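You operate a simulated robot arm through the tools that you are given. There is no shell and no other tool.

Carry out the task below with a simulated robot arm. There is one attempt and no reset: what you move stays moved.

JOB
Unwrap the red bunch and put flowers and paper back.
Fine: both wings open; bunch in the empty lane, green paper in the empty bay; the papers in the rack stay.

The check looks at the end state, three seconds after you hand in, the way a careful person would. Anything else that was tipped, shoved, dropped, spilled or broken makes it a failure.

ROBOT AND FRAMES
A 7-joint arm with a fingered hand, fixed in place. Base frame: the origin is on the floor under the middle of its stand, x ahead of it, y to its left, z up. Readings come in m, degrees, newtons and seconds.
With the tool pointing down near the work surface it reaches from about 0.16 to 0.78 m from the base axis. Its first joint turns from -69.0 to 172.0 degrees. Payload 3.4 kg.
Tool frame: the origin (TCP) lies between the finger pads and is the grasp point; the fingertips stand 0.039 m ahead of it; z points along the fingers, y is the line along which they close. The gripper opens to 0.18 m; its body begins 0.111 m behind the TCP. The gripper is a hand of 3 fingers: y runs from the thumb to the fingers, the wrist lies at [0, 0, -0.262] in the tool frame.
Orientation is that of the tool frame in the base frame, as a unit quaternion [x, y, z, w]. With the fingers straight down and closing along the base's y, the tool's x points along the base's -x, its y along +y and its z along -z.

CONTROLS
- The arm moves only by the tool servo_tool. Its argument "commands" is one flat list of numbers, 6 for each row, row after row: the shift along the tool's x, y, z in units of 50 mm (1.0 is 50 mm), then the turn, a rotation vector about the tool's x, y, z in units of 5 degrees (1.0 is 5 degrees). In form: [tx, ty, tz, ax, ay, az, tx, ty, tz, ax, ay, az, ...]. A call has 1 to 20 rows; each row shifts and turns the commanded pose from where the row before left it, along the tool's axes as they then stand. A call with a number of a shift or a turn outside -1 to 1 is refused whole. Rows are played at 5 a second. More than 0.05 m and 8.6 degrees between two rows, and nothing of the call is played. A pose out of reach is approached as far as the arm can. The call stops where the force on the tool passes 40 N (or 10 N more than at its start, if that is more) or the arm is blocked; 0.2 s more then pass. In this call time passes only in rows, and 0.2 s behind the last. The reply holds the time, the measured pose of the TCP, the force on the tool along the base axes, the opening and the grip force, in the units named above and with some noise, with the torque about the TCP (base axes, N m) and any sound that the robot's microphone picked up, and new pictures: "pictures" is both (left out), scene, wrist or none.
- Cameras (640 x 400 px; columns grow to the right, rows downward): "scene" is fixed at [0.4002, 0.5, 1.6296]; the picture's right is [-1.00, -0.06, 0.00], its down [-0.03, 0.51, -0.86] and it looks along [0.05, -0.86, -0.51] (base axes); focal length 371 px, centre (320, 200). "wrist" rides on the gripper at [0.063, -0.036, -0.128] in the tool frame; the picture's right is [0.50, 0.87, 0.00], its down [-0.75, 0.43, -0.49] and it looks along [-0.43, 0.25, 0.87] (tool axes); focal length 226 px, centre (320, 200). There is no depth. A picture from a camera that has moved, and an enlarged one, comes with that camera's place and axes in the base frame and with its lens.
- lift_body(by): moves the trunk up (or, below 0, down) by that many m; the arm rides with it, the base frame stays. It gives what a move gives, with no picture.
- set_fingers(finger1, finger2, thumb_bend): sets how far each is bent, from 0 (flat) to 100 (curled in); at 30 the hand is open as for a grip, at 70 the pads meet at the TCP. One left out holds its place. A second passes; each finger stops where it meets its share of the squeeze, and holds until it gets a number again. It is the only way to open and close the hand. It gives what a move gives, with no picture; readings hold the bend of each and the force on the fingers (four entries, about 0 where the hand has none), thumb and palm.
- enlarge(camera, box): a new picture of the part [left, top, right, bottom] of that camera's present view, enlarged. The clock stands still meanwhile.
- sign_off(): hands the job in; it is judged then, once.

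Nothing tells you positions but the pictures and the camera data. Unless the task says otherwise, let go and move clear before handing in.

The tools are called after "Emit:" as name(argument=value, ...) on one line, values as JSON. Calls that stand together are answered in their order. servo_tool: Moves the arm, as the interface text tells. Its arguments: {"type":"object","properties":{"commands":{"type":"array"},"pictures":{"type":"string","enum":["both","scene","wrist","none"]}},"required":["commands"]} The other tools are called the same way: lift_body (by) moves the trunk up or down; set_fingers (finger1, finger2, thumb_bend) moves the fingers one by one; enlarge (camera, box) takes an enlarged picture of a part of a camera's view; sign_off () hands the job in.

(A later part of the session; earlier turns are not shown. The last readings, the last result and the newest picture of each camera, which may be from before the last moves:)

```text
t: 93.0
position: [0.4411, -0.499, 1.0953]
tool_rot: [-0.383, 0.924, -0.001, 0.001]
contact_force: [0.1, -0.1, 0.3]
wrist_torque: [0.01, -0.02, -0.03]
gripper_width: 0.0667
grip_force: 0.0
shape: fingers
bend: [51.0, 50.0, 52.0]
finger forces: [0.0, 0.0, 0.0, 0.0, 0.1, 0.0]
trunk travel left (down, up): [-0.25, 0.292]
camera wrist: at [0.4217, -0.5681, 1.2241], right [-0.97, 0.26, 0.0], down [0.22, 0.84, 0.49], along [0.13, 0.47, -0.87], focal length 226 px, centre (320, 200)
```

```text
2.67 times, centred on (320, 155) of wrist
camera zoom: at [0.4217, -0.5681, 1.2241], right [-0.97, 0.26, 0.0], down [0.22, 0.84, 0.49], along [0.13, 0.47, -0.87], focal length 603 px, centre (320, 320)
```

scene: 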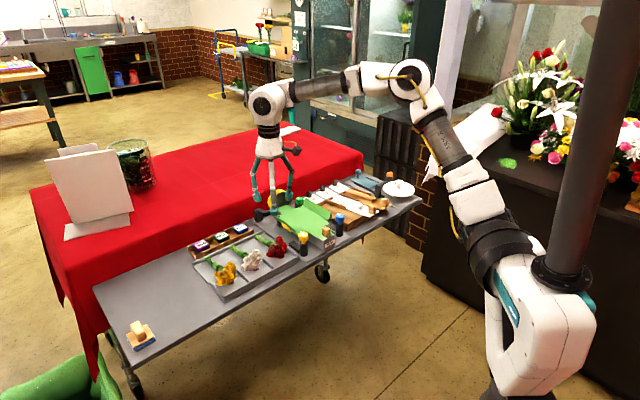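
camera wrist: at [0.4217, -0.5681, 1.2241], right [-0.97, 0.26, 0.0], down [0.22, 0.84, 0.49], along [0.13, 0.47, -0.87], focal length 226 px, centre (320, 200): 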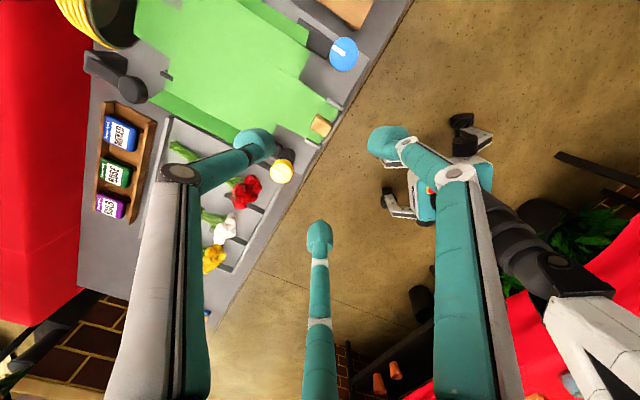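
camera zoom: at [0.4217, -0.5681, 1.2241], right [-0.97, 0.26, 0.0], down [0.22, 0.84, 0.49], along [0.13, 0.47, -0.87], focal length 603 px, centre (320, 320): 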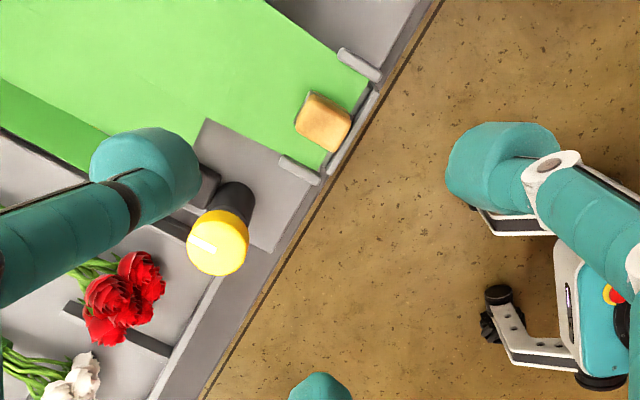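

Wrist views put the block more precisely at about (0.438,-0.507) with its top near z=0.908. Correcting and descending partway to re-check.

Emit:
set_fingers(finger1=58, finger2=58, thumb_bend=58)

Emit:
servo_tool(commands=[0.156, -0.07, 0.4, 0, 0, 0, 0, 0, 0.7, 0, 0, 0, 0, 0, 0.8, 0, 0, 0], pictures="none")

Emit:
enlarge(camera="wrist", box=[200, 80, 440, 230])

Emit:
enlarge(camera="scene", box=[290, 195, 370, 250])

```text
t: 94.0
position: [0.4409, -0.4985, 1.095]
tool_rot: [-0.383, 0.924, -0.001, 0.0]
contact_force: [0.2, 0.3, 0.4]
wrist_torque: [0.0, 0.01, 0.0]
gripper_width: 0.0455
grip_force: 0.2
shape: fingers
bend: [57.0, 57.0, 57.0]
finger forces: [0.1, 0.0, 0.1, 0.0, 0.0, 0.0]
trunk travel left (down, up): [-0.25, 0.292]
```

```text
t: 94.8
position: [0.438, -0.5088, 0.9988]
tool_rot: [-0.384, 0.924, -0.001, 0.0]
contact_force: [0.4, 0.1, 1.6]
wrist_torque: [0.01, 0.01, -0.04]
gripper_width: 0.0455
grip_force: 0.1
shape: fingers
bend: [57.0, 57.0, 57.0]
finger forces: [0.0, 0.1, 0.0, 0.0, 0.1, 0.0]
trunk travel left (down, up): [-0.25, 0.292]
```

```text
2.67 times, centred on (320, 155) of wrist
camera zoom: at [0.4198, -0.5787, 1.1275], right [-0.97, 0.26, 0.0], down [0.23, 0.84, 0.49], along [0.13, 0.47, -0.87], focal length 603 px, centre (320, 320)
```

zoom: 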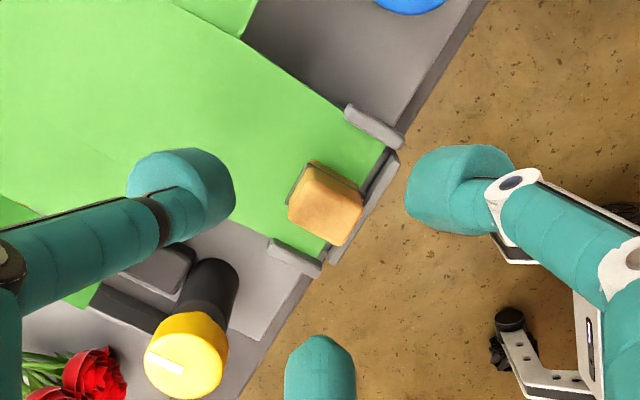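

```text
7.27 times, centred on (330, 222) of scene
camera zoom: at [0.4002, 0.5, 1.6296], right [-1.0, -0.06, 0.0], down [-0.03, 0.51, -0.86], along [0.05, -0.86, -0.51], focal length 2698 px, centre (247, 36)
```

zoom: 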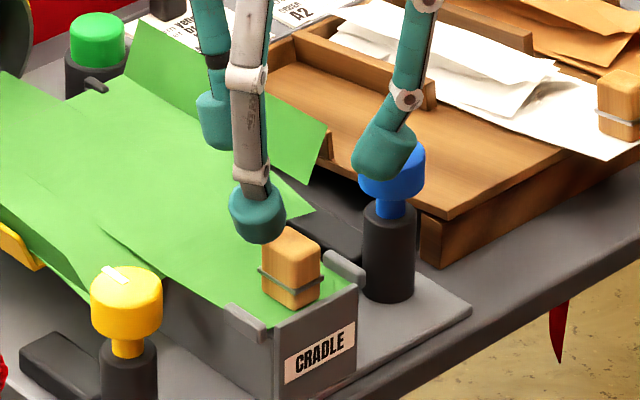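

Aligned over the block within ~2 mm. Descending further to check heights.

Emit:
servo_tool(commands=[0, 0, 0.5, 0, 0, 0, 0, 0, 0.5, 0, 0, 0], pictures="none")

Emit:
enlarge(camera="wrist", box=[200, 80, 440, 230])

Emit:
enlarge(camera="scene", box=[305, 210, 361, 245])

```text
t: 95.4
position: [0.4379, -0.5079, 0.9484]
tool_rot: [-0.382, 0.924, -0.001, -0.001]
contact_force: [-0.3, 0.4, 0.4]
wrist_torque: [0.0, 0.02, -0.01]
gripper_width: 0.0458
grip_force: 0.2
shape: fingers
bend: [57.0, 57.0, 57.0]
finger forces: [0.0, 0.0, 0.1, 0.0, 0.1, 0.0]
trunk travel left (down, up): [-0.25, 0.292]
```

```text
2.67 times, centred on (320, 155) of wrist
camera zoom: at [0.4189, -0.577, 1.0773], right [-0.97, 0.26, 0.0], down [0.23, 0.84, 0.49], along [0.13, 0.47, -0.87], focal length 603 px, centre (320, 320)
```

zoom: 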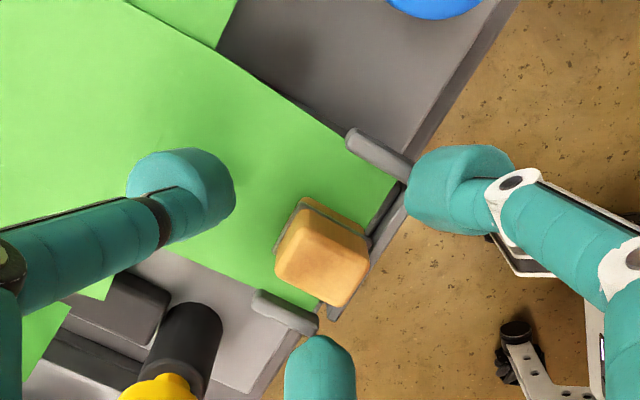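

```text
11.43 times, centred on (333, 228) of scene
camera zoom: at [0.4002, 0.5, 1.6296], right [-1.0, -0.06, 0.0], down [-0.03, 0.51, -0.86], along [0.05, -0.86, -0.51], focal length 4239 px, centre (171, -114)
```

zoom: 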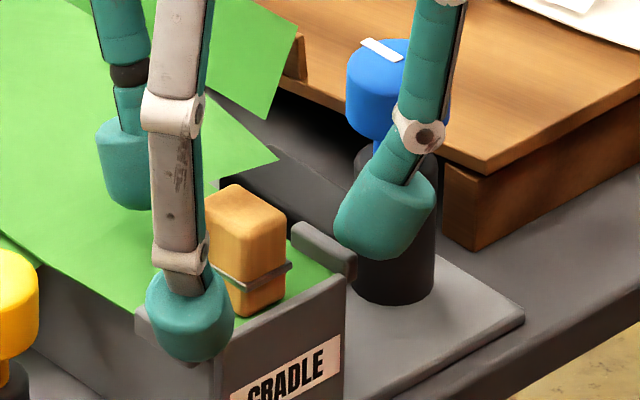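

Tips are level with the block, but close to the side guides' height, so I'll rise 5 mm and then close on the block.

Emit:
servo_tool(commands=[0, 0, -0.1, 0, 0, 0], pictures="none")

Emit:
set_fingers(finger1=64, finger2=64, thumb_bend=64)

Emit:
enlarge(camera="wrist", box=[200, 80, 440, 230])

Emit:
enlarge(camera="scene", box=[305, 210, 361, 245])

```text
t: 95.8
position: [0.4376, -0.5064, 0.9536]
tool_rot: [-0.383, 0.924, -0.001, 0.0]
contact_force: [0.2, 0.1, 0.6]
wrist_torque: [0.0, 0.0, -0.01]
gripper_width: 0.0456
grip_force: 0.0
shape: fingers
bend: [57.0, 57.0, 57.0]
finger forces: [0.0, 0.0, 0.1, 0.1, 0.0, 0.1]
trunk travel left (down, up): [-0.25, 0.292]
```

```text
t: 96.8
position: [0.4378, -0.5069, 0.9546]
tool_rot: [-0.383, 0.924, -0.002, 0.0]
contact_force: [0.5, -0.4, 0.3]
wrist_torque: [0.05, -0.01, -0.03]
gripper_width: 0.019
grip_force: 0.0
shape: fingers
bend: [64.0, 64.0, 64.0]
finger forces: [0.1, 0.1, 0.0, 0.0, 0.1, 0.0]
trunk travel left (down, up): [-0.25, 0.292]
```

```text
2.67 times, centred on (320, 155) of wrist
camera zoom: at [0.4194, -0.5757, 1.0832], right [-0.97, 0.26, 0.0], down [0.23, 0.84, 0.49], along [0.13, 0.47, -0.87], focal length 603 px, centre (320, 320)
```

zoom: 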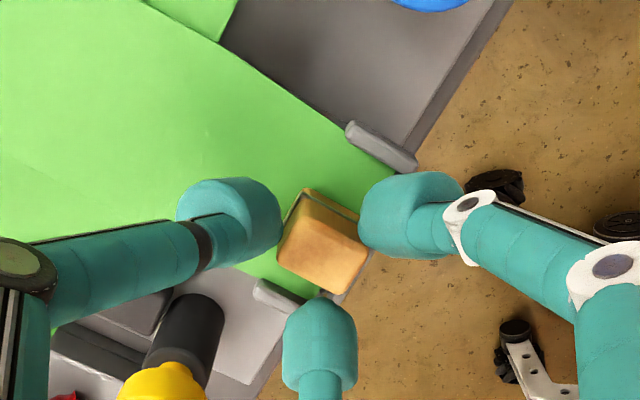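

```text
11.43 times, centred on (333, 228) of scene
camera zoom: at [0.4002, 0.5, 1.6296], right [-1.0, -0.06, 0.0], down [-0.03, 0.51, -0.86], along [0.05, -0.86, -0.51], focal length 4239 px, centre (171, -114)
```

zoom: 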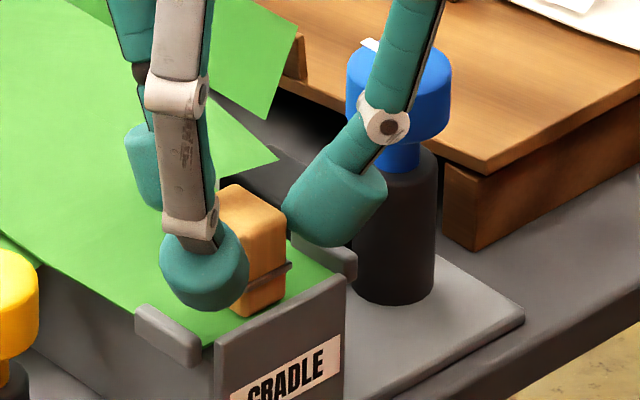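

Pads are just at the block. Closing to grip.

Emit:
set_fingers(finger1=71, finger2=71, thumb_bend=71)

Emit:
enlarge(camera="wrist", box=[200, 80, 440, 230])

Emit:
enlarge(camera="scene", box=[305, 210, 361, 245])

```text
t: 97.8
position: [0.4391, -0.5068, 0.9541]
tool_rot: [-0.383, 0.924, -0.001, 0.0]
contact_force: [0.1, -0.9, -0.9]
wrist_torque: [0.02, 0.01, -0.03]
gripper_width: 0.0088
grip_force: 7.4
shape: fingers
bend: [67.0, 67.0, 67.0]
finger forces: [5.0, 4.6, 0.0, 0.0, 5.8, 0.0]
trunk travel left (down, up): [-0.25, 0.292]
```

```text
2.67 times, centred on (320, 155) of wrist
camera zoom: at [0.4194, -0.5758, 1.0831], right [-0.97, 0.26, 0.0], down [0.23, 0.84, 0.49], along [0.13, 0.47, -0.87], focal length 603 px, centre (320, 320)
```

zoom: 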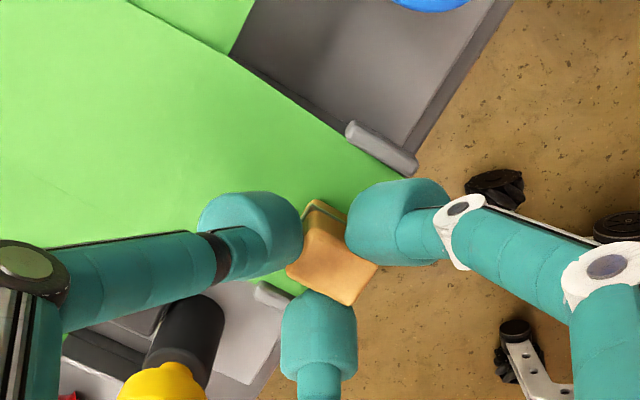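

```text
11.43 times, centred on (333, 228) of scene
camera zoom: at [0.4002, 0.5, 1.6296], right [-1.0, -0.06, 0.0], down [-0.03, 0.51, -0.86], along [0.05, -0.86, -0.51], focal length 4239 px, centre (171, -114)
```

zoom: 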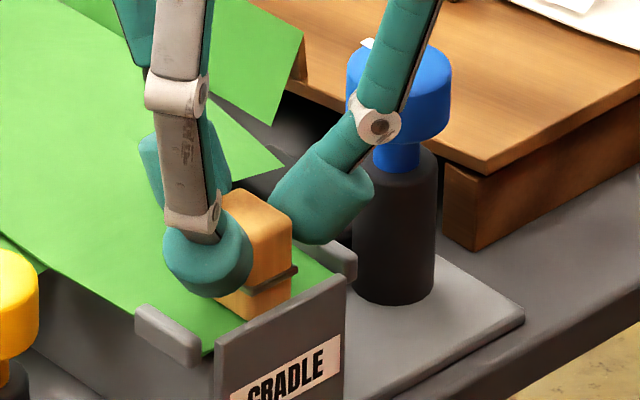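

Good grip on the block. Test lift of 1 cm.

Emit:
servo_tool(commands=[0, 0, -0.1, 0, 0, 0, 0, 0, -0.15, 0, 0, 0], pictures="none")

Emit:
enlarge(camera="scene", box=[270, 185, 360, 245])

Emit:
enlarge(camera="wrist", box=[80, 0, 400, 200])

```text
t: 98.4
position: [0.4389, -0.5061, 0.967]
tool_rot: [-0.383, 0.924, -0.002, 0.0]
contact_force: [-0.8, -0.1, -1.2]
wrist_torque: [0.02, -0.02, 0.02]
gripper_width: 0.0089
grip_force: 7.6
shape: fingers
bend: [67.0, 67.0, 67.0]
finger forces: [5.1, 4.9, 0.1, 0.0, 5.4, 0.0]
trunk travel left (down, up): [-0.25, 0.292]
```

```text
6.67 times, centred on (315, 215) of scene
camera zoom: at [0.4002, 0.5, 1.6296], right [-1.0, -0.06, 0.0], down [-0.03, 0.51, -0.86], along [0.05, -0.86, -0.51], focal length 2473 px, centre (353, 100)
```

zoom: 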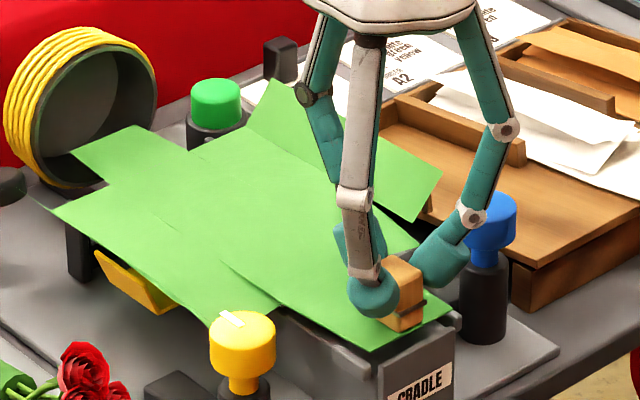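

```text
2.00 times, centred on (240, 100) of wrist
camera zoom: at [0.4202, -0.576, 1.096], right [-0.97, 0.26, 0.0], down [0.22, 0.84, 0.49], along [0.13, 0.47, -0.87], focal length 452 px, centre (480, 400)
```

zoom: 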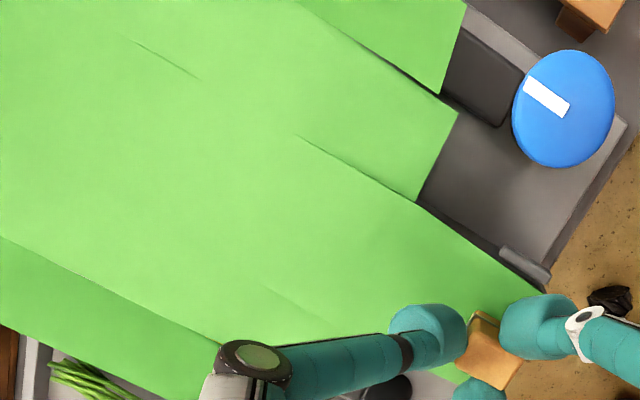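

The whole sheet lifts with the block. Raising it about 9 cm and watching what the wings do.

Emit:
servo_tool(commands=[0, 0, -0.3, 0, 0, 0, 0, 0, -0.4, 0, 0, 0, 0, 0, -0.5, 0, 0, 0, 0, 0, -0.5, 0, 0, 0], pictures="both")

Emit:
enlarge(camera="scene", box=[260, 165, 370, 245])

Emit:
enlarge(camera="wrist", box=[0, 0, 400, 250])

```text
t: 99.4
position: [0.4377, -0.5042, 1.0524]
tool_rot: [-0.383, 0.924, -0.003, 0.0]
contact_force: [-0.7, 0.7, -0.6]
wrist_torque: [0.03, 0.0, -0.03]
gripper_width: 0.0091
grip_force: 7.8
shape: fingers
bend: [67.0, 67.0, 68.0]
finger forces: [5.1, 4.9, 0.0, 0.0, 5.3, 0.0]
trunk travel left (down, up): [-0.25, 0.292]
camera wrist: at [0.4194, -0.5742, 1.1813], right [-0.97, 0.26, 0.0], down [0.22, 0.84, 0.49], along [0.13, 0.47, -0.87], focal length 226 px, centre (320, 200)
```

scene: 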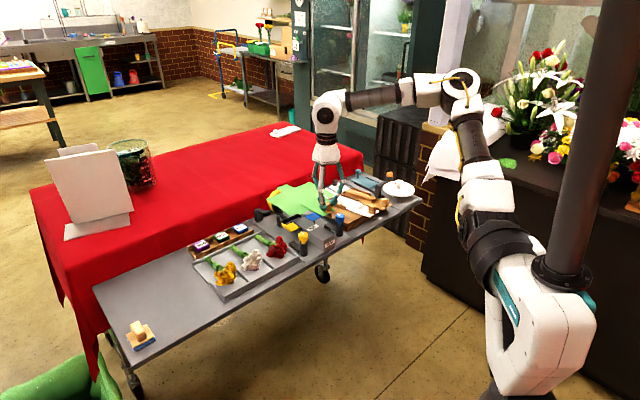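
wrist: 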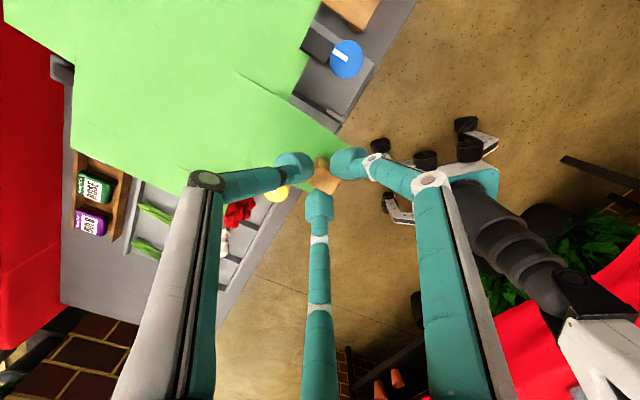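

```text
5.00 times, centred on (315, 205) of scene
camera zoom: at [0.4002, 0.5, 1.6296], right [-1.0, -0.06, 0.0], down [-0.03, 0.51, -0.86], along [0.05, -0.86, -0.51], focal length 1854 px, centre (345, 175)
```

zoom: 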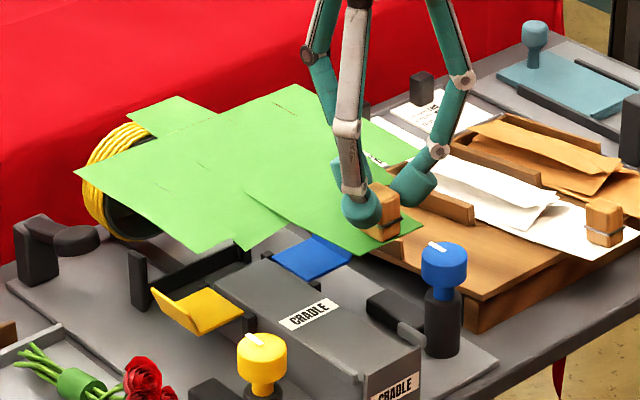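

```text
1.60 times, centred on (200, 125) of wrist
camera zoom: at [0.4194, -0.5742, 1.1813], right [-0.97, 0.26, 0.0], down [0.22, 0.84, 0.49], along [0.13, 0.47, -0.87], focal length 362 px, centre (512, 320)
```

zoom: 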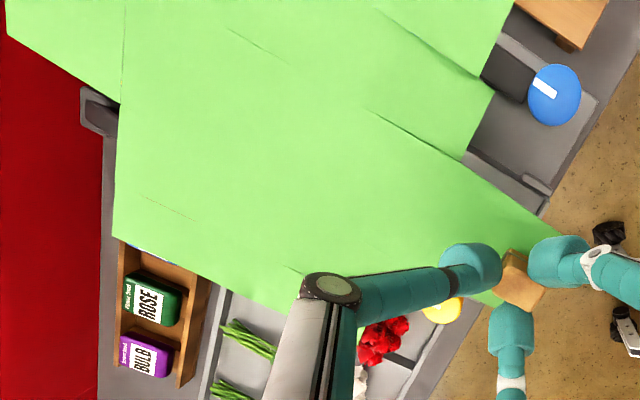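

In the air the wings fall flat, making a wide light sheet. I'll raise it a bit more and carry it along the table to above the empty bay, then look.

Emit:
servo_tool(commands=[0, 0, -0.5, 0, 0, 0, 0.5, 0, 0, 0, 0, 0, 0.6, 0, 0, 0, 0, 0, 0.6, 0, 0, 0, 0, 0, 0.6, 0.13, 0, 0, 0, 0, 0.5, 0, 0, 0, 0, 0], pictures="both")

Emit:
enlarge(camera="scene", box=[270, 160, 400, 245])

Emit:
enlarge(camera="wrist", box=[80, 0, 400, 200])

```text
t: 100.8
position: [0.3341, -0.6007, 1.0777]
tool_rot: [-0.383, 0.924, -0.002, 0.0]
contact_force: [0.3, -0.6, 0.5]
wrist_torque: [0.02, 0.04, 0.0]
gripper_width: 0.0088
grip_force: 7.6
shape: fingers
bend: [67.0, 67.0, 68.0]
finger forces: [5.0, 4.9, 0.1, 0.1, 5.2, 0.0]
trunk travel left (down, up): [-0.25, 0.292]
camera wrist: at [0.3158, -0.67, 1.2056], right [-0.97, 0.26, 0.0], down [0.22, 0.84, 0.49], along [0.13, 0.47, -0.87], focal length 226 px, centre (320, 200)
```

scene: 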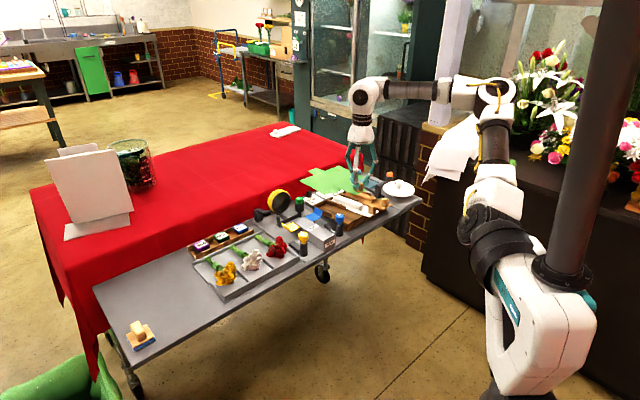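
wrist: 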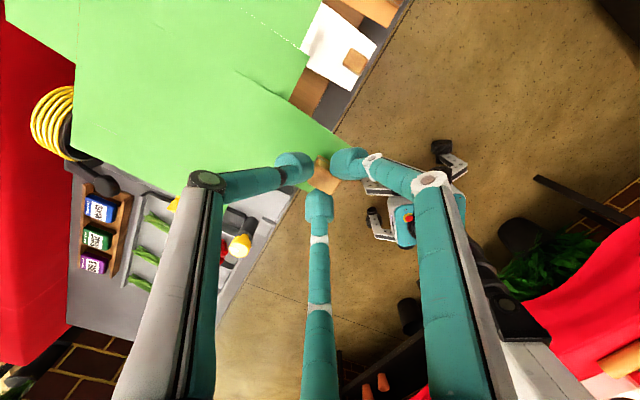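

```text
4.71 times, centred on (335, 202) of scene
camera zoom: at [0.4002, 0.5, 1.6296], right [-1.0, -0.06, 0.0], down [-0.03, 0.51, -0.86], along [0.05, -0.86, -0.51], focal length 1745 px, centre (249, 188)
```

zoom: 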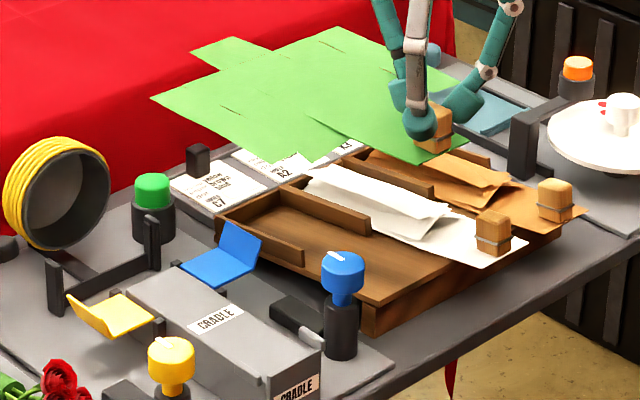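

```text
2.00 times, centred on (240, 100) of wrist
camera zoom: at [0.3158, -0.67, 1.2056], right [-0.97, 0.26, 0.0], down [0.22, 0.84, 0.49], along [0.13, 0.47, -0.87], focal length 452 px, centre (480, 400)
```

zoom: 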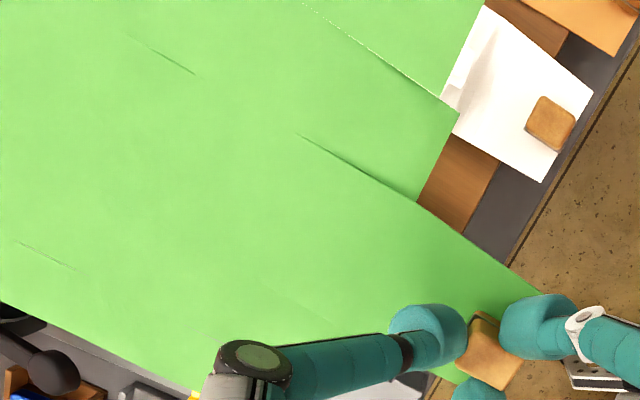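

The white block reads at about (0.273,-0.669), so the green block should end near (0.324,-0.618). Making that fine shift before lowering.

Emit:
servo_tool(commands=[0.33, -0.1, 0, 0, 0, 0], pictures="none")

Emit:
enlarge(camera="scene", box=[290, 160, 410, 240])

Emit:
enlarge(camera="wrist", box=[80, 0, 400, 200])

```text
t: 101.2
position: [0.3253, -0.6179, 1.0772]
tool_rot: [-0.383, 0.924, -0.002, -0.001]
contact_force: [0.2, 0.9, -0.8]
wrist_torque: [0.05, 0.04, -0.02]
gripper_width: 0.0088
grip_force: 8.0
shape: fingers
bend: [67.0, 67.0, 68.0]
finger forces: [5.0, 5.0, 0.0, 0.0, 5.2, 0.0]
trunk travel left (down, up): [-0.25, 0.292]
```

```text
5.00 times, centred on (350, 200) of scene
camera zoom: at [0.4002, 0.5, 1.6296], right [-1.0, -0.06, 0.0], down [-0.03, 0.51, -0.86], along [0.05, -0.86, -0.51], focal length 1854 px, centre (170, 200)
```

zoom: 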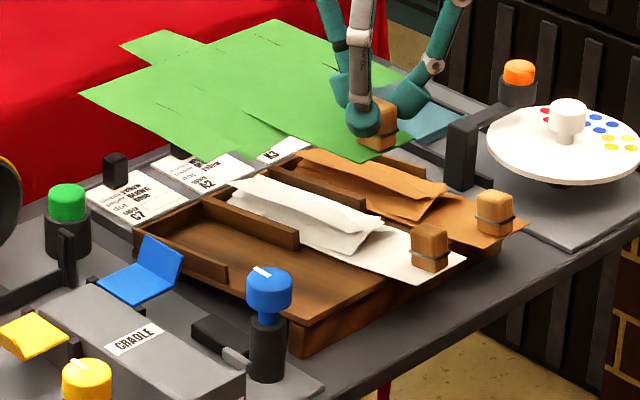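

```text
2.00 times, centred on (240, 100) of wrist
camera zoom: at [0.3072, -0.6855, 1.2063], right [-0.97, 0.26, 0.0], down [0.22, 0.84, 0.49], along [0.13, 0.47, -0.87], focal length 452 px, centre (480, 400)
```

zoom: 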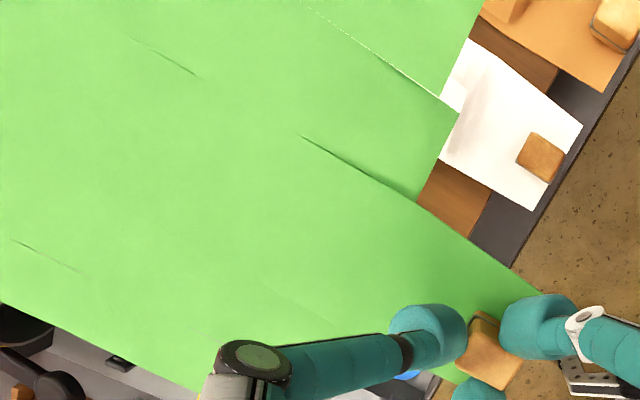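

Alignment estimates agree to within several millimetres; I'll shift 5 mm toward the back and lower partway to check against the bay walls.

Emit:
servo_tool(commands=[0, -0.1, 0.4, 0, 0, 0, 0, 0, 0.4, 0, 0, 0, 0, 0, 0.4, 0, 0, 0], pictures="none")

Emit:
enlarge(camera="scene", box=[290, 170, 400, 240])

Emit:
enlarge(camera="wrist", box=[80, 0, 400, 200])

```text
t: 102.0
position: [0.3304, -0.6203, 1.0181]
tool_rot: [-0.383, 0.924, -0.001, 0.0]
contact_force: [0.0, 0.0, -0.2]
wrist_torque: [0.01, 0.0, -0.03]
gripper_width: 0.0089
grip_force: 7.7
shape: fingers
bend: [67.0, 67.0, 68.0]
finger forces: [5.1, 4.8, 0.0, 0.0, 5.1, 0.0]
trunk travel left (down, up): [-0.25, 0.292]
```

```text
5.71 times, centred on (345, 205) of scene
camera zoom: at [0.4002, 0.5, 1.6296], right [-1.0, -0.06, 0.0], down [-0.03, 0.51, -0.86], along [0.05, -0.86, -0.51], focal length 2119 px, centre (177, 171)
```

zoom: 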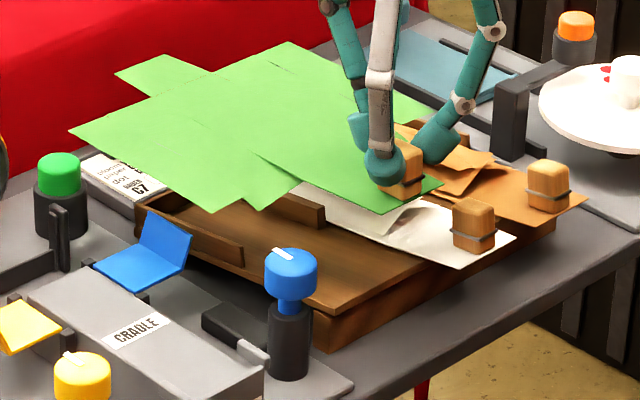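

```text
2.00 times, centred on (240, 100) of wrist
camera zoom: at [0.3118, -0.6896, 1.1453], right [-0.97, 0.26, 0.0], down [0.23, 0.84, 0.49], along [0.13, 0.47, -0.87], focal length 452 px, centre (480, 400)
```

zoom: 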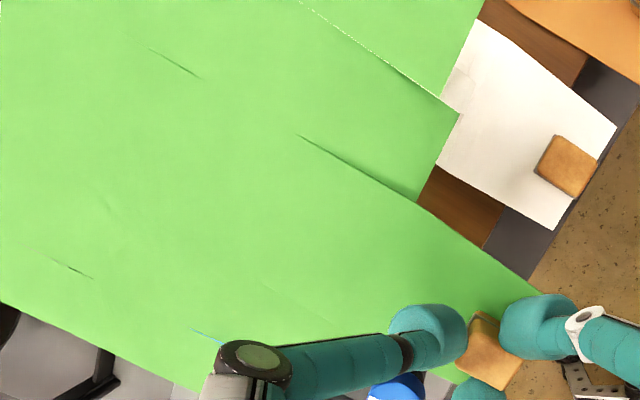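

The green block lines up with its expected slot beside the white one. Lowering further in small steps.

Emit:
servo_tool(commands=[0, 0, 0.25, 0, 0, 0, 0, 0, 0.25, 0, 0, 0, 0, 0, 0.2, 0, 0, 0], pictures="none")

Emit:
enlarge(camera="scene", box=[290, 170, 400, 240])

Emit:
enlarge(camera="wrist", box=[80, 0, 400, 200])

```text
t: 102.8
position: [0.3306, -0.6196, 0.9811]
tool_rot: [-0.384, 0.924, -0.002, -0.001]
contact_force: [-0.1, 0.0, -1.2]
wrist_torque: [0.07, 0.01, 0.0]
gripper_width: 0.0089
grip_force: 7.4
shape: fingers
bend: [67.0, 67.0, 68.0]
finger forces: [5.1, 4.8, 0.1, 0.1, 5.2, 0.0]
trunk travel left (down, up): [-0.25, 0.292]
```

```text
5.71 times, centred on (345, 205) of scene
camera zoom: at [0.4002, 0.5, 1.6296], right [-1.0, -0.06, 0.0], down [-0.03, 0.51, -0.86], along [0.05, -0.86, -0.51], focal length 2119 px, centre (177, 171)
```

zoom: 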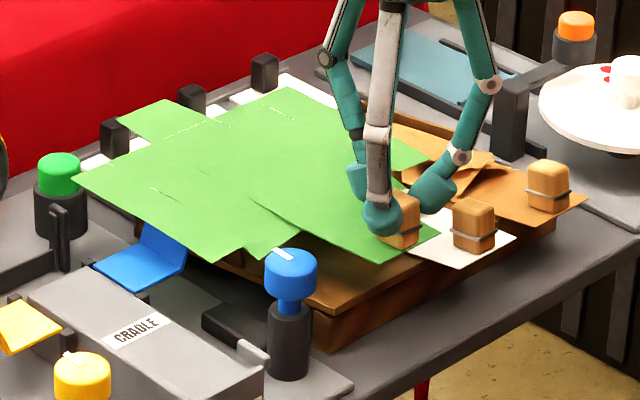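

```text
2.00 times, centred on (240, 100) of wrist
camera zoom: at [0.3115, -0.6891, 1.11], right [-0.97, 0.26, 0.0], down [0.23, 0.84, 0.49], along [0.13, 0.47, -0.87], focal length 452 px, centre (480, 400)
```

zoom: 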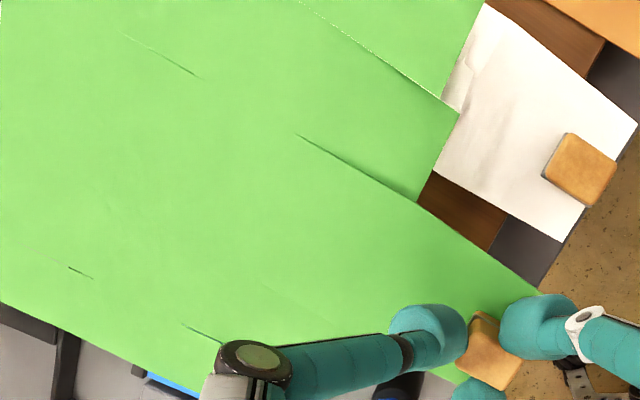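

Still free. Continuing to lower in 5 mm steps.

Emit:
servo_tool(commands=[0, 0, 0.1, 0, 0, 0, 0, 0, 0.1, 0, 0, 0, 0, 0, 0.1, 0, 0, 0], pictures="none")

Emit:
enlarge(camera="scene", box=[290, 170, 400, 240])

Emit:
enlarge(camera="scene", box=[320, 185, 376, 225])

```text
t: 103.6
position: [0.3305, -0.6187, 0.9674]
tool_rot: [-0.383, 0.924, -0.001, 0.0]
contact_force: [-0.6, -0.3, -0.4]
wrist_torque: [0.06, -0.02, 0.0]
gripper_width: 0.0087
grip_force: 7.2
shape: fingers
bend: [67.0, 67.0, 68.0]
finger forces: [5.1, 5.0, 0.0, 0.0, 5.1, 0.0]
trunk travel left (down, up): [-0.25, 0.292]
```

```text
5.71 times, centred on (345, 205) of scene
camera zoom: at [0.4002, 0.5, 1.6296], right [-1.0, -0.06, 0.0], down [-0.03, 0.51, -0.86], along [0.05, -0.86, -0.51], focal length 2119 px, centre (177, 171)
```

zoom: 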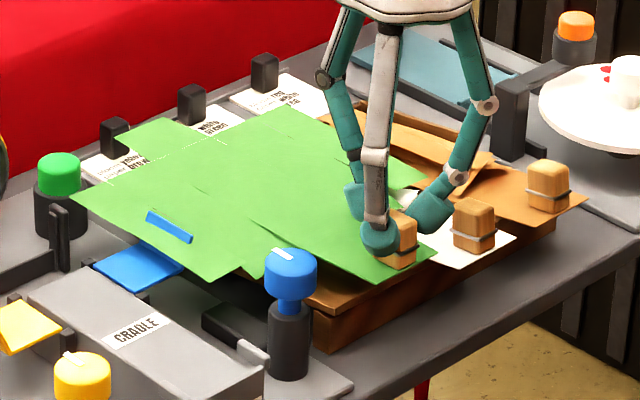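

```text
10.00 times, centred on (348, 205) of scene
camera zoom: at [0.4002, 0.5, 1.6296], right [-1.0, -0.06, 0.0], down [-0.03, 0.51, -0.86], along [0.05, -0.86, -0.51], focal length 3709 px, centre (40, 150)
```

zoom: 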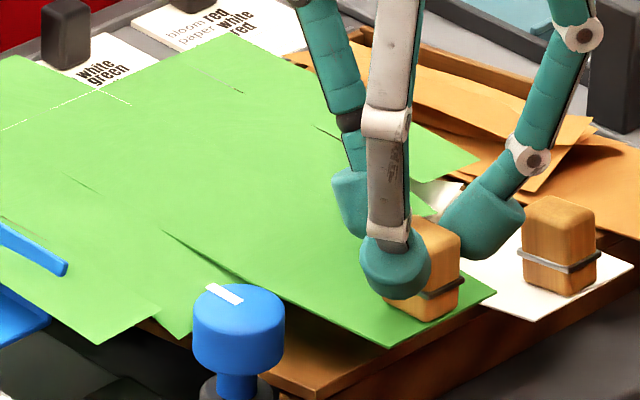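

The wing passes by the blue lip harmlessly (light contact-free). About 2 cm remain; continuing slowly while watching force.

Emit:
servo_tool(commands=[0, 0, 0.1, 0, 0, 0, 0, 0, 0.1, 0, 0, 0], pictures="none")

Emit:
enlarge(camera="scene", box=[320, 185, 376, 225])

Emit:
enlarge(camera="wrist", box=[80, 0, 400, 200])

```text
t: 104.2
position: [0.3294, -0.619, 0.9576]
tool_rot: [-0.383, 0.924, -0.001, 0.0]
contact_force: [0.9, -0.1, 0.7]
wrist_torque: [0.01, 0.02, -0.02]
gripper_width: 0.0089
grip_force: 7.3
shape: fingers
bend: [67.0, 67.0, 68.0]
finger forces: [5.2, 4.9, 0.0, 0.1, 5.1, 0.1]
trunk travel left (down, up): [-0.25, 0.292]
```

```text
10.00 times, centred on (348, 205) of scene
camera zoom: at [0.4002, 0.5, 1.6296], right [-1.0, -0.06, 0.0], down [-0.03, 0.51, -0.86], along [0.05, -0.86, -0.51], focal length 3709 px, centre (40, 150)
```

zoom: 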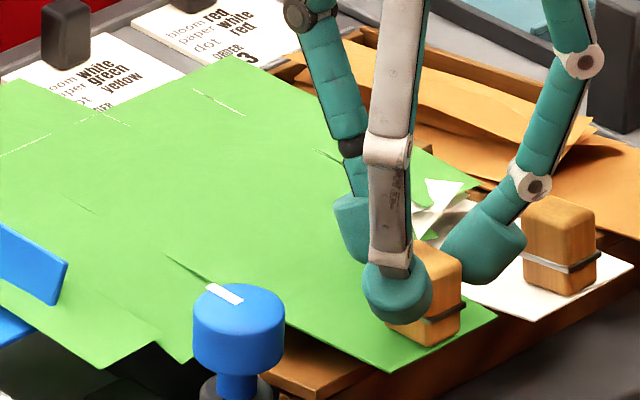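

```text
2.00 times, centred on (240, 100) of wrist
camera zoom: at [0.3112, -0.6886, 1.0852], right [-0.97, 0.26, 0.0], down [0.23, 0.84, 0.49], along [0.13, 0.47, -0.87], focal length 452 px, centre (480, 400)
```

zoom: 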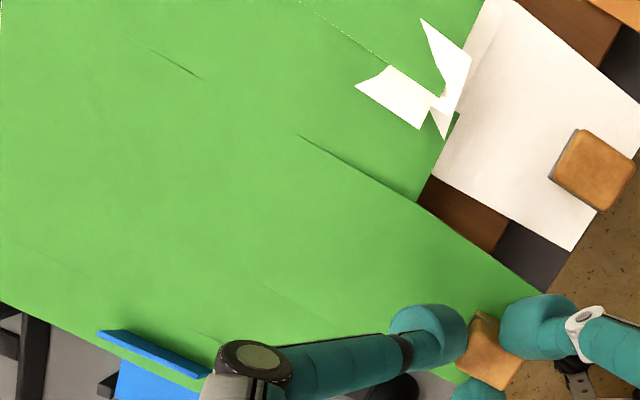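

The wings are clearly non-colliding visuals; white paper is unmoved. Continuing the last centimetre carefully.

Emit:
servo_tool(commands=[0, 0, 0.06, 0, 0, 0], pictures="none")

Emit:
servo_tool(commands=[0, 0, 0.06, 0, 0, 0], pictures="none")

Emit:
enlarge(camera="scene", box=[320, 185, 376, 225])

```text
t: 104.6
position: [0.3301, -0.6199, 0.9544]
tool_rot: [-0.383, 0.924, -0.001, -0.001]
contact_force: [-1.0, -0.3, -0.8]
wrist_torque: [0.03, 0.0, 0.02]
gripper_width: 0.0088
grip_force: 7.3
shape: fingers
bend: [67.0, 67.0, 68.0]
finger forces: [5.0, 4.9, 0.0, 0.0, 5.0, 0.1]
trunk travel left (down, up): [-0.25, 0.292]
```

```text
t: 105.0
position: [0.3312, -0.6207, 0.9511]
tool_rot: [-0.382, 0.924, -0.001, -0.001]
contact_force: [0.3, 0.2, 0.7]
wrist_torque: [0.02, 0.02, 0.01]
gripper_width: 0.0089
grip_force: 7.3
shape: fingers
bend: [67.0, 67.0, 68.0]
finger forces: [5.1, 4.9, 0.0, 0.1, 5.1, 0.1]
trunk travel left (down, up): [-0.25, 0.292]
```

```text
10.00 times, centred on (348, 205) of scene
camera zoom: at [0.4002, 0.5, 1.6296], right [-1.0, -0.06, 0.0], down [-0.03, 0.51, -0.86], along [0.05, -0.86, -0.51], focal length 3709 px, centre (40, 150)
```

zoom: 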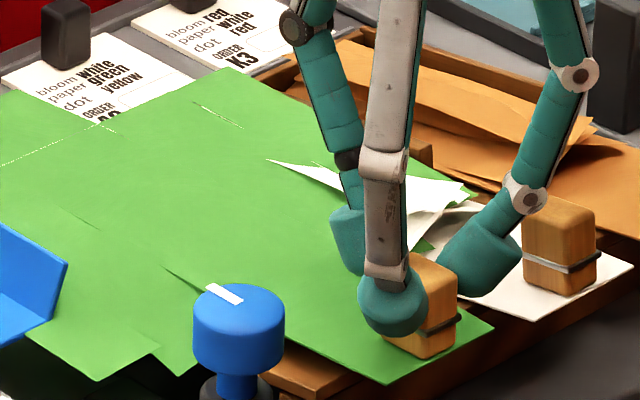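

A few more millimetres.

Emit:
servo_tool(commands=[0, 0, 0.06, 0, 0, 0], pictures="none")

Emit:
servo_tool(commands=[0, 0, 0.05, 0, 0, 0], pictures="none")

Emit:
enlarge(camera="scene", box=[320, 185, 376, 225])

```text
t: 105.4
position: [0.3306, -0.6201, 0.9482]
tool_rot: [-0.382, 0.924, -0.001, -0.001]
contact_force: [0.6, 0.3, 0.2]
wrist_torque: [0.01, -0.01, 0.01]
gripper_width: 0.0085
grip_force: 7.5
shape: fingers
bend: [67.0, 67.0, 68.0]
finger forces: [5.1, 4.9, 0.0, 0.0, 5.2, 0.0]
trunk travel left (down, up): [-0.25, 0.292]
```

```text
t: 105.8
position: [0.3314, -0.6196, 0.9465]
tool_rot: [-0.383, 0.924, -0.001, 0.0]
contact_force: [1.3, 0.0, -0.5]
wrist_torque: [0.03, -0.03, 0.01]
gripper_width: 0.0085
grip_force: 7.4
shape: fingers
bend: [67.0, 67.0, 68.0]
finger forces: [5.1, 5.0, 0.1, 0.1, 5.1, 0.0]
trunk travel left (down, up): [-0.25, 0.292]
```

```text
10.00 times, centred on (348, 205) of scene
camera zoom: at [0.4002, 0.5, 1.6296], right [-1.0, -0.06, 0.0], down [-0.03, 0.51, -0.86], along [0.05, -0.86, -0.51], focal length 3709 px, centre (40, 150)
```

zoom: 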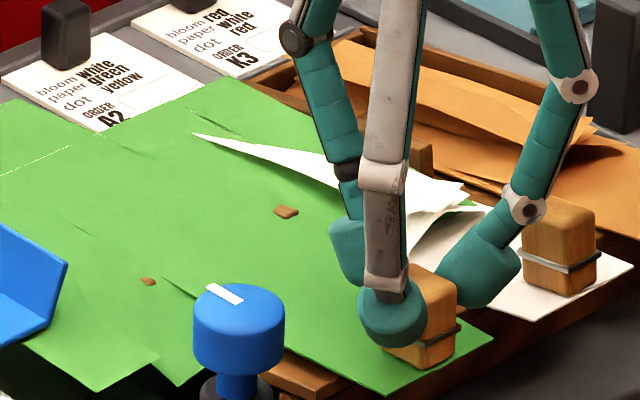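

The wall ends show the sheet is about 5 mm off-centre in the bay. I'll shift 5 mm toward the knob side, then continue lowering.

Emit:
servo_tool(commands=[-0.1, 0, 0, 0, 0, 0], pictures="none")

Emit:
servo_tool(commands=[0, 0, 0.05, 0, 0, 0], pictures="none")

Emit:
enlarge(camera="scene", box=[320, 185, 376, 225])

Emit:
enlarge(camera="wrist", box=[80, 0, 400, 200])

```text
t: 106.2
position: [0.3341, -0.6155, 0.9463]
tool_rot: [-0.383, 0.924, -0.002, -0.001]
contact_force: [-0.4, -0.4, -1.1]
wrist_torque: [0.04, -0.02, 0.0]
gripper_width: 0.0089
grip_force: 7.6
shape: fingers
bend: [67.0, 67.0, 68.0]
finger forces: [5.1, 4.9, 0.1, 0.0, 5.2, 0.0]
trunk travel left (down, up): [-0.25, 0.292]
```

```text
t: 106.6
position: [0.3337, -0.616, 0.944]
tool_rot: [-0.384, 0.924, -0.001, -0.001]
contact_force: [0.0, -0.3, -0.4]
wrist_torque: [0.01, 0.0, -0.01]
gripper_width: 0.0089
grip_force: 7.3
shape: fingers
bend: [67.0, 67.0, 68.0]
finger forces: [5.1, 4.9, 0.1, 0.0, 5.1, 0.1]
trunk travel left (down, up): [-0.25, 0.292]
```

```text
10.00 times, centred on (348, 205) of scene
camera zoom: at [0.4002, 0.5, 1.6296], right [-1.0, -0.06, 0.0], down [-0.03, 0.51, -0.86], along [0.05, -0.86, -0.51], focal length 3709 px, centre (40, 150)
```

zoom: 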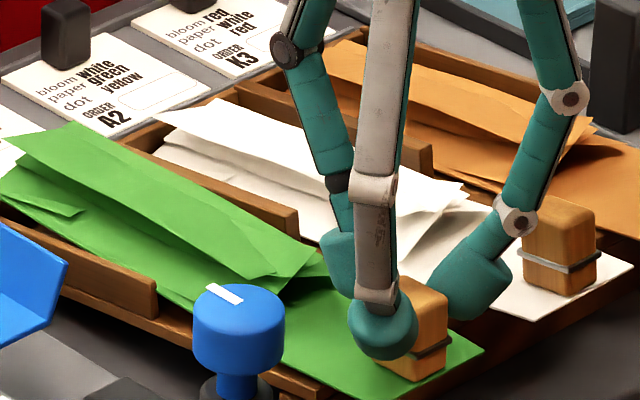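

```text
2.00 times, centred on (240, 100) of wrist
camera zoom: at [0.3156, -0.6849, 1.0726], right [-0.97, 0.26, 0.0], down [0.23, 0.84, 0.49], along [0.13, 0.47, -0.87], focal length 452 px, centre (480, 400)
```

zoom: 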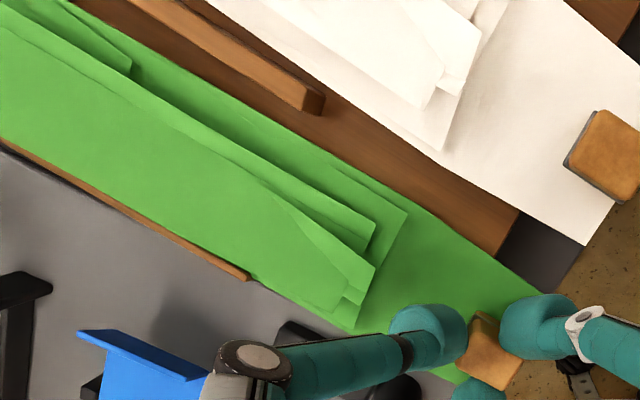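

The paper has settled into its folded storage shape inside the bay. Relative to the walls it now sits too near the right wall, so I'll shift 7 mm back toward the centre.

Emit:
servo_tool(commands=[0.14, 0, 0, 0, 0, 0], pictures="none")

Emit:
enlarge(camera="scene", box=[320, 185, 376, 225])

Emit:
enlarge(camera="wrist", box=[80, 0, 400, 200])

```text
t: 107.0
position: [0.3296, -0.621, 0.9424]
tool_rot: [-0.382, 0.924, -0.002, 0.0]
contact_force: [0.4, -0.3, 0.2]
wrist_torque: [0.0, 0.01, 0.01]
gripper_width: 0.0087
grip_force: 7.7
shape: fingers
bend: [67.0, 67.0, 68.0]
finger forces: [5.1, 4.9, 0.1, 0.0, 5.1, 0.0]
trunk travel left (down, up): [-0.25, 0.292]
```

```text
10.00 times, centred on (348, 205) of scene
camera zoom: at [0.4002, 0.5, 1.6296], right [-1.0, -0.06, 0.0], down [-0.03, 0.51, -0.86], along [0.05, -0.86, -0.51], focal length 3709 px, centre (40, 150)
```

zoom: 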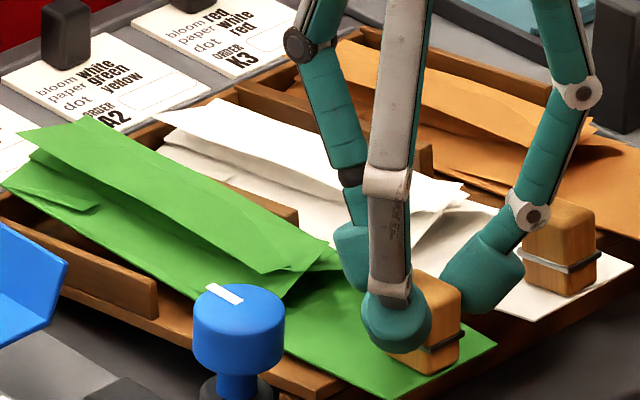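

```text
2.00 times, centred on (240, 100) of wrist
camera zoom: at [0.3107, -0.6903, 1.0719], right [-0.97, 0.26, 0.0], down [0.22, 0.84, 0.49], along [0.13, 0.47, -0.87], focal length 452 px, centre (480, 400)
```

zoom: 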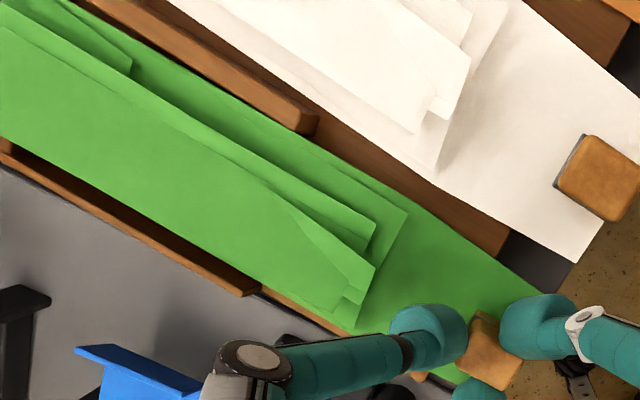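

Now well centred. Lowering the last millimetres until I feel the bay floor.

Emit:
servo_tool(commands=[0, 0, 0.05, 0, 0, 0], pictures="none")

Emit:
servo_tool(commands=[0, 0, 0.05, 0, 0, 0], pictures="none")

Emit:
enlarge(camera="scene", box=[330, 195, 376, 228])

```text
t: 107.4
position: [0.3287, -0.6208, 0.9416]
tool_rot: [-0.383, 0.924, -0.003, -0.001]
contact_force: [-1.6, 1.1, 4.9]
wrist_torque: [0.07, 0.04, -0.02]
gripper_width: 0.0086
grip_force: 7.7
shape: fingers
bend: [67.0, 68.0, 68.0]
finger forces: [5.2, 5.1, 0.0, 0.0, 5.2, 0.0]
trunk travel left (down, up): [-0.25, 0.292]
```

```text
t: 107.8
position: [0.3286, -0.6203, 0.9396]
tool_rot: [-0.383, 0.924, -0.003, 0.0]
contact_force: [-0.8, 2.3, 6.1]
wrist_torque: [0.07, 0.05, -0.01]
gripper_width: 0.0071
grip_force: 7.5
shape: fingers
bend: [67.0, 68.0, 70.0]
finger forces: [5.2, 5.2, 0.0, 0.0, 5.1, 0.0]
trunk travel left (down, up): [-0.25, 0.292]
```

```text
12.12 times, centred on (353, 212) of scene
camera zoom: at [0.4002, 0.5, 1.6296], right [-1.0, -0.06, 0.0], down [-0.03, 0.51, -0.86], along [0.05, -0.86, -0.51], focal length 4496 px, centre (-80, 61)
```

zoom: 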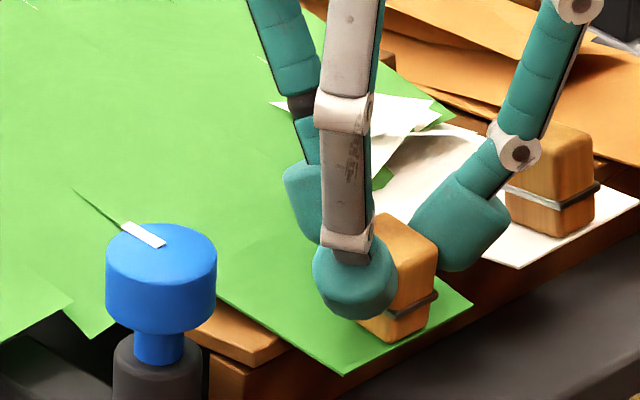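

Contact force appeared and the sheet flipped flat again, so something isn't seated (probably an edge on a wall). I'll look before doing more.

Emit:
enlarge(camera="scene", box=[290, 170, 400, 240])

Emit:
enlarge(camera="wrist", box=[80, 0, 400, 200])

```text
5.71 times, centred on (345, 205) of scene
camera zoom: at [0.4002, 0.5, 1.6296], right [-1.0, -0.06, 0.0], down [-0.03, 0.51, -0.86], along [0.05, -0.86, -0.51], focal length 2119 px, centre (177, 171)
```

zoom: 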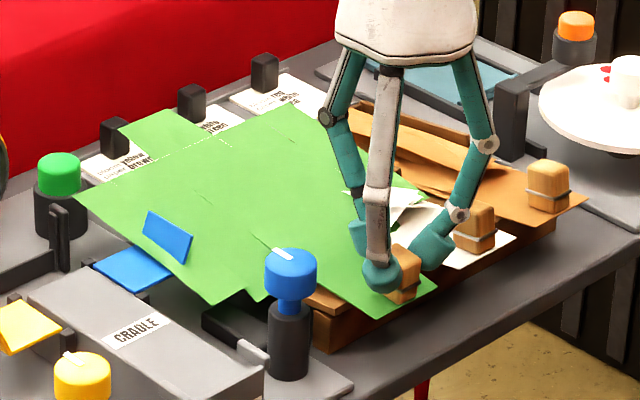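

```text
2.00 times, centred on (240, 100) of wrist
camera zoom: at [0.31, -0.69, 1.0683], right [-0.97, 0.26, 0.0], down [0.22, 0.84, 0.49], along [0.13, 0.47, -0.87], focal length 452 px, centre (480, 400)
```

zoom: 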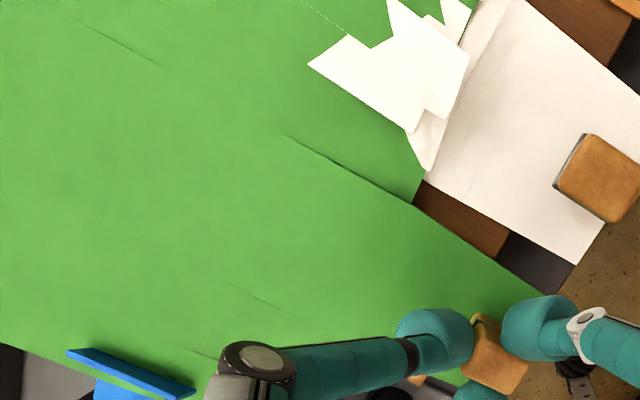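

The front edge touched the bay floor and the sheet pitched slightly in my grip. I'll ease up 2 mm to unload and check.

Emit:
servo_tool(commands=[0, 0, -0.06, 0, 0, 0], pictures="none")

Emit:
enlarge(camera="scene", box=[290, 170, 400, 240])

Emit:
enlarge(camera="wrist", box=[80, 0, 400, 200])

Emit:
enlarge(camera="scene", box=[330, 195, 376, 228])

```text
t: 108.2
position: [0.3299, -0.6228, 0.9421]
tool_rot: [-0.382, 0.924, -0.002, 0.0]
contact_force: [0.1, -0.2, 0.6]
wrist_torque: [0.02, -0.01, 0.01]
gripper_width: 0.0073
grip_force: 6.4
shape: fingers
bend: [67.0, 68.0, 69.0]
finger forces: [4.6, 4.4, 0.0, 0.0, 4.9, 0.0]
trunk travel left (down, up): [-0.25, 0.292]
```

```text
5.71 times, centred on (345, 205) of scene
camera zoom: at [0.4002, 0.5, 1.6296], right [-1.0, -0.06, 0.0], down [-0.03, 0.51, -0.86], along [0.05, -0.86, -0.51], focal length 2119 px, centre (177, 171)
```

zoom: 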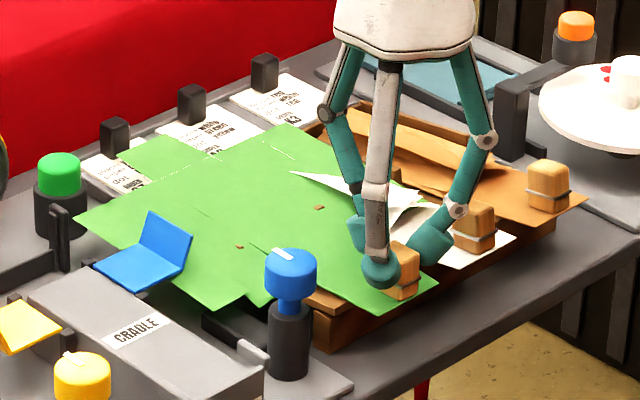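

```text
2.00 times, centred on (240, 100) of wrist
camera zoom: at [0.3108, -0.6917, 1.0702], right [-0.97, 0.26, 0.0], down [0.23, 0.84, 0.49], along [0.13, 0.47, -0.87], focal length 452 px, centre (480, 400)
```

zoom: 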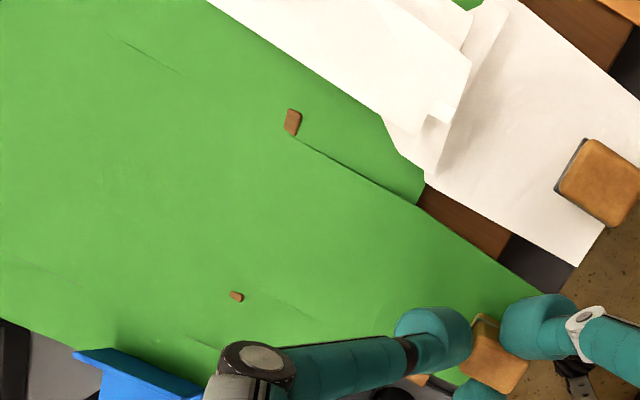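

```text
12.12 times, centred on (353, 212) of scene
camera zoom: at [0.4002, 0.5, 1.6296], right [-1.0, -0.06, 0.0], down [-0.03, 0.51, -0.86], along [0.05, -0.86, -0.51], focal length 4496 px, centre (-80, 61)
```

zoom: 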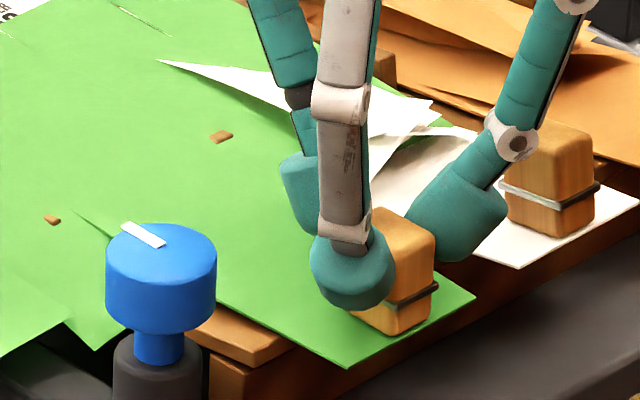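

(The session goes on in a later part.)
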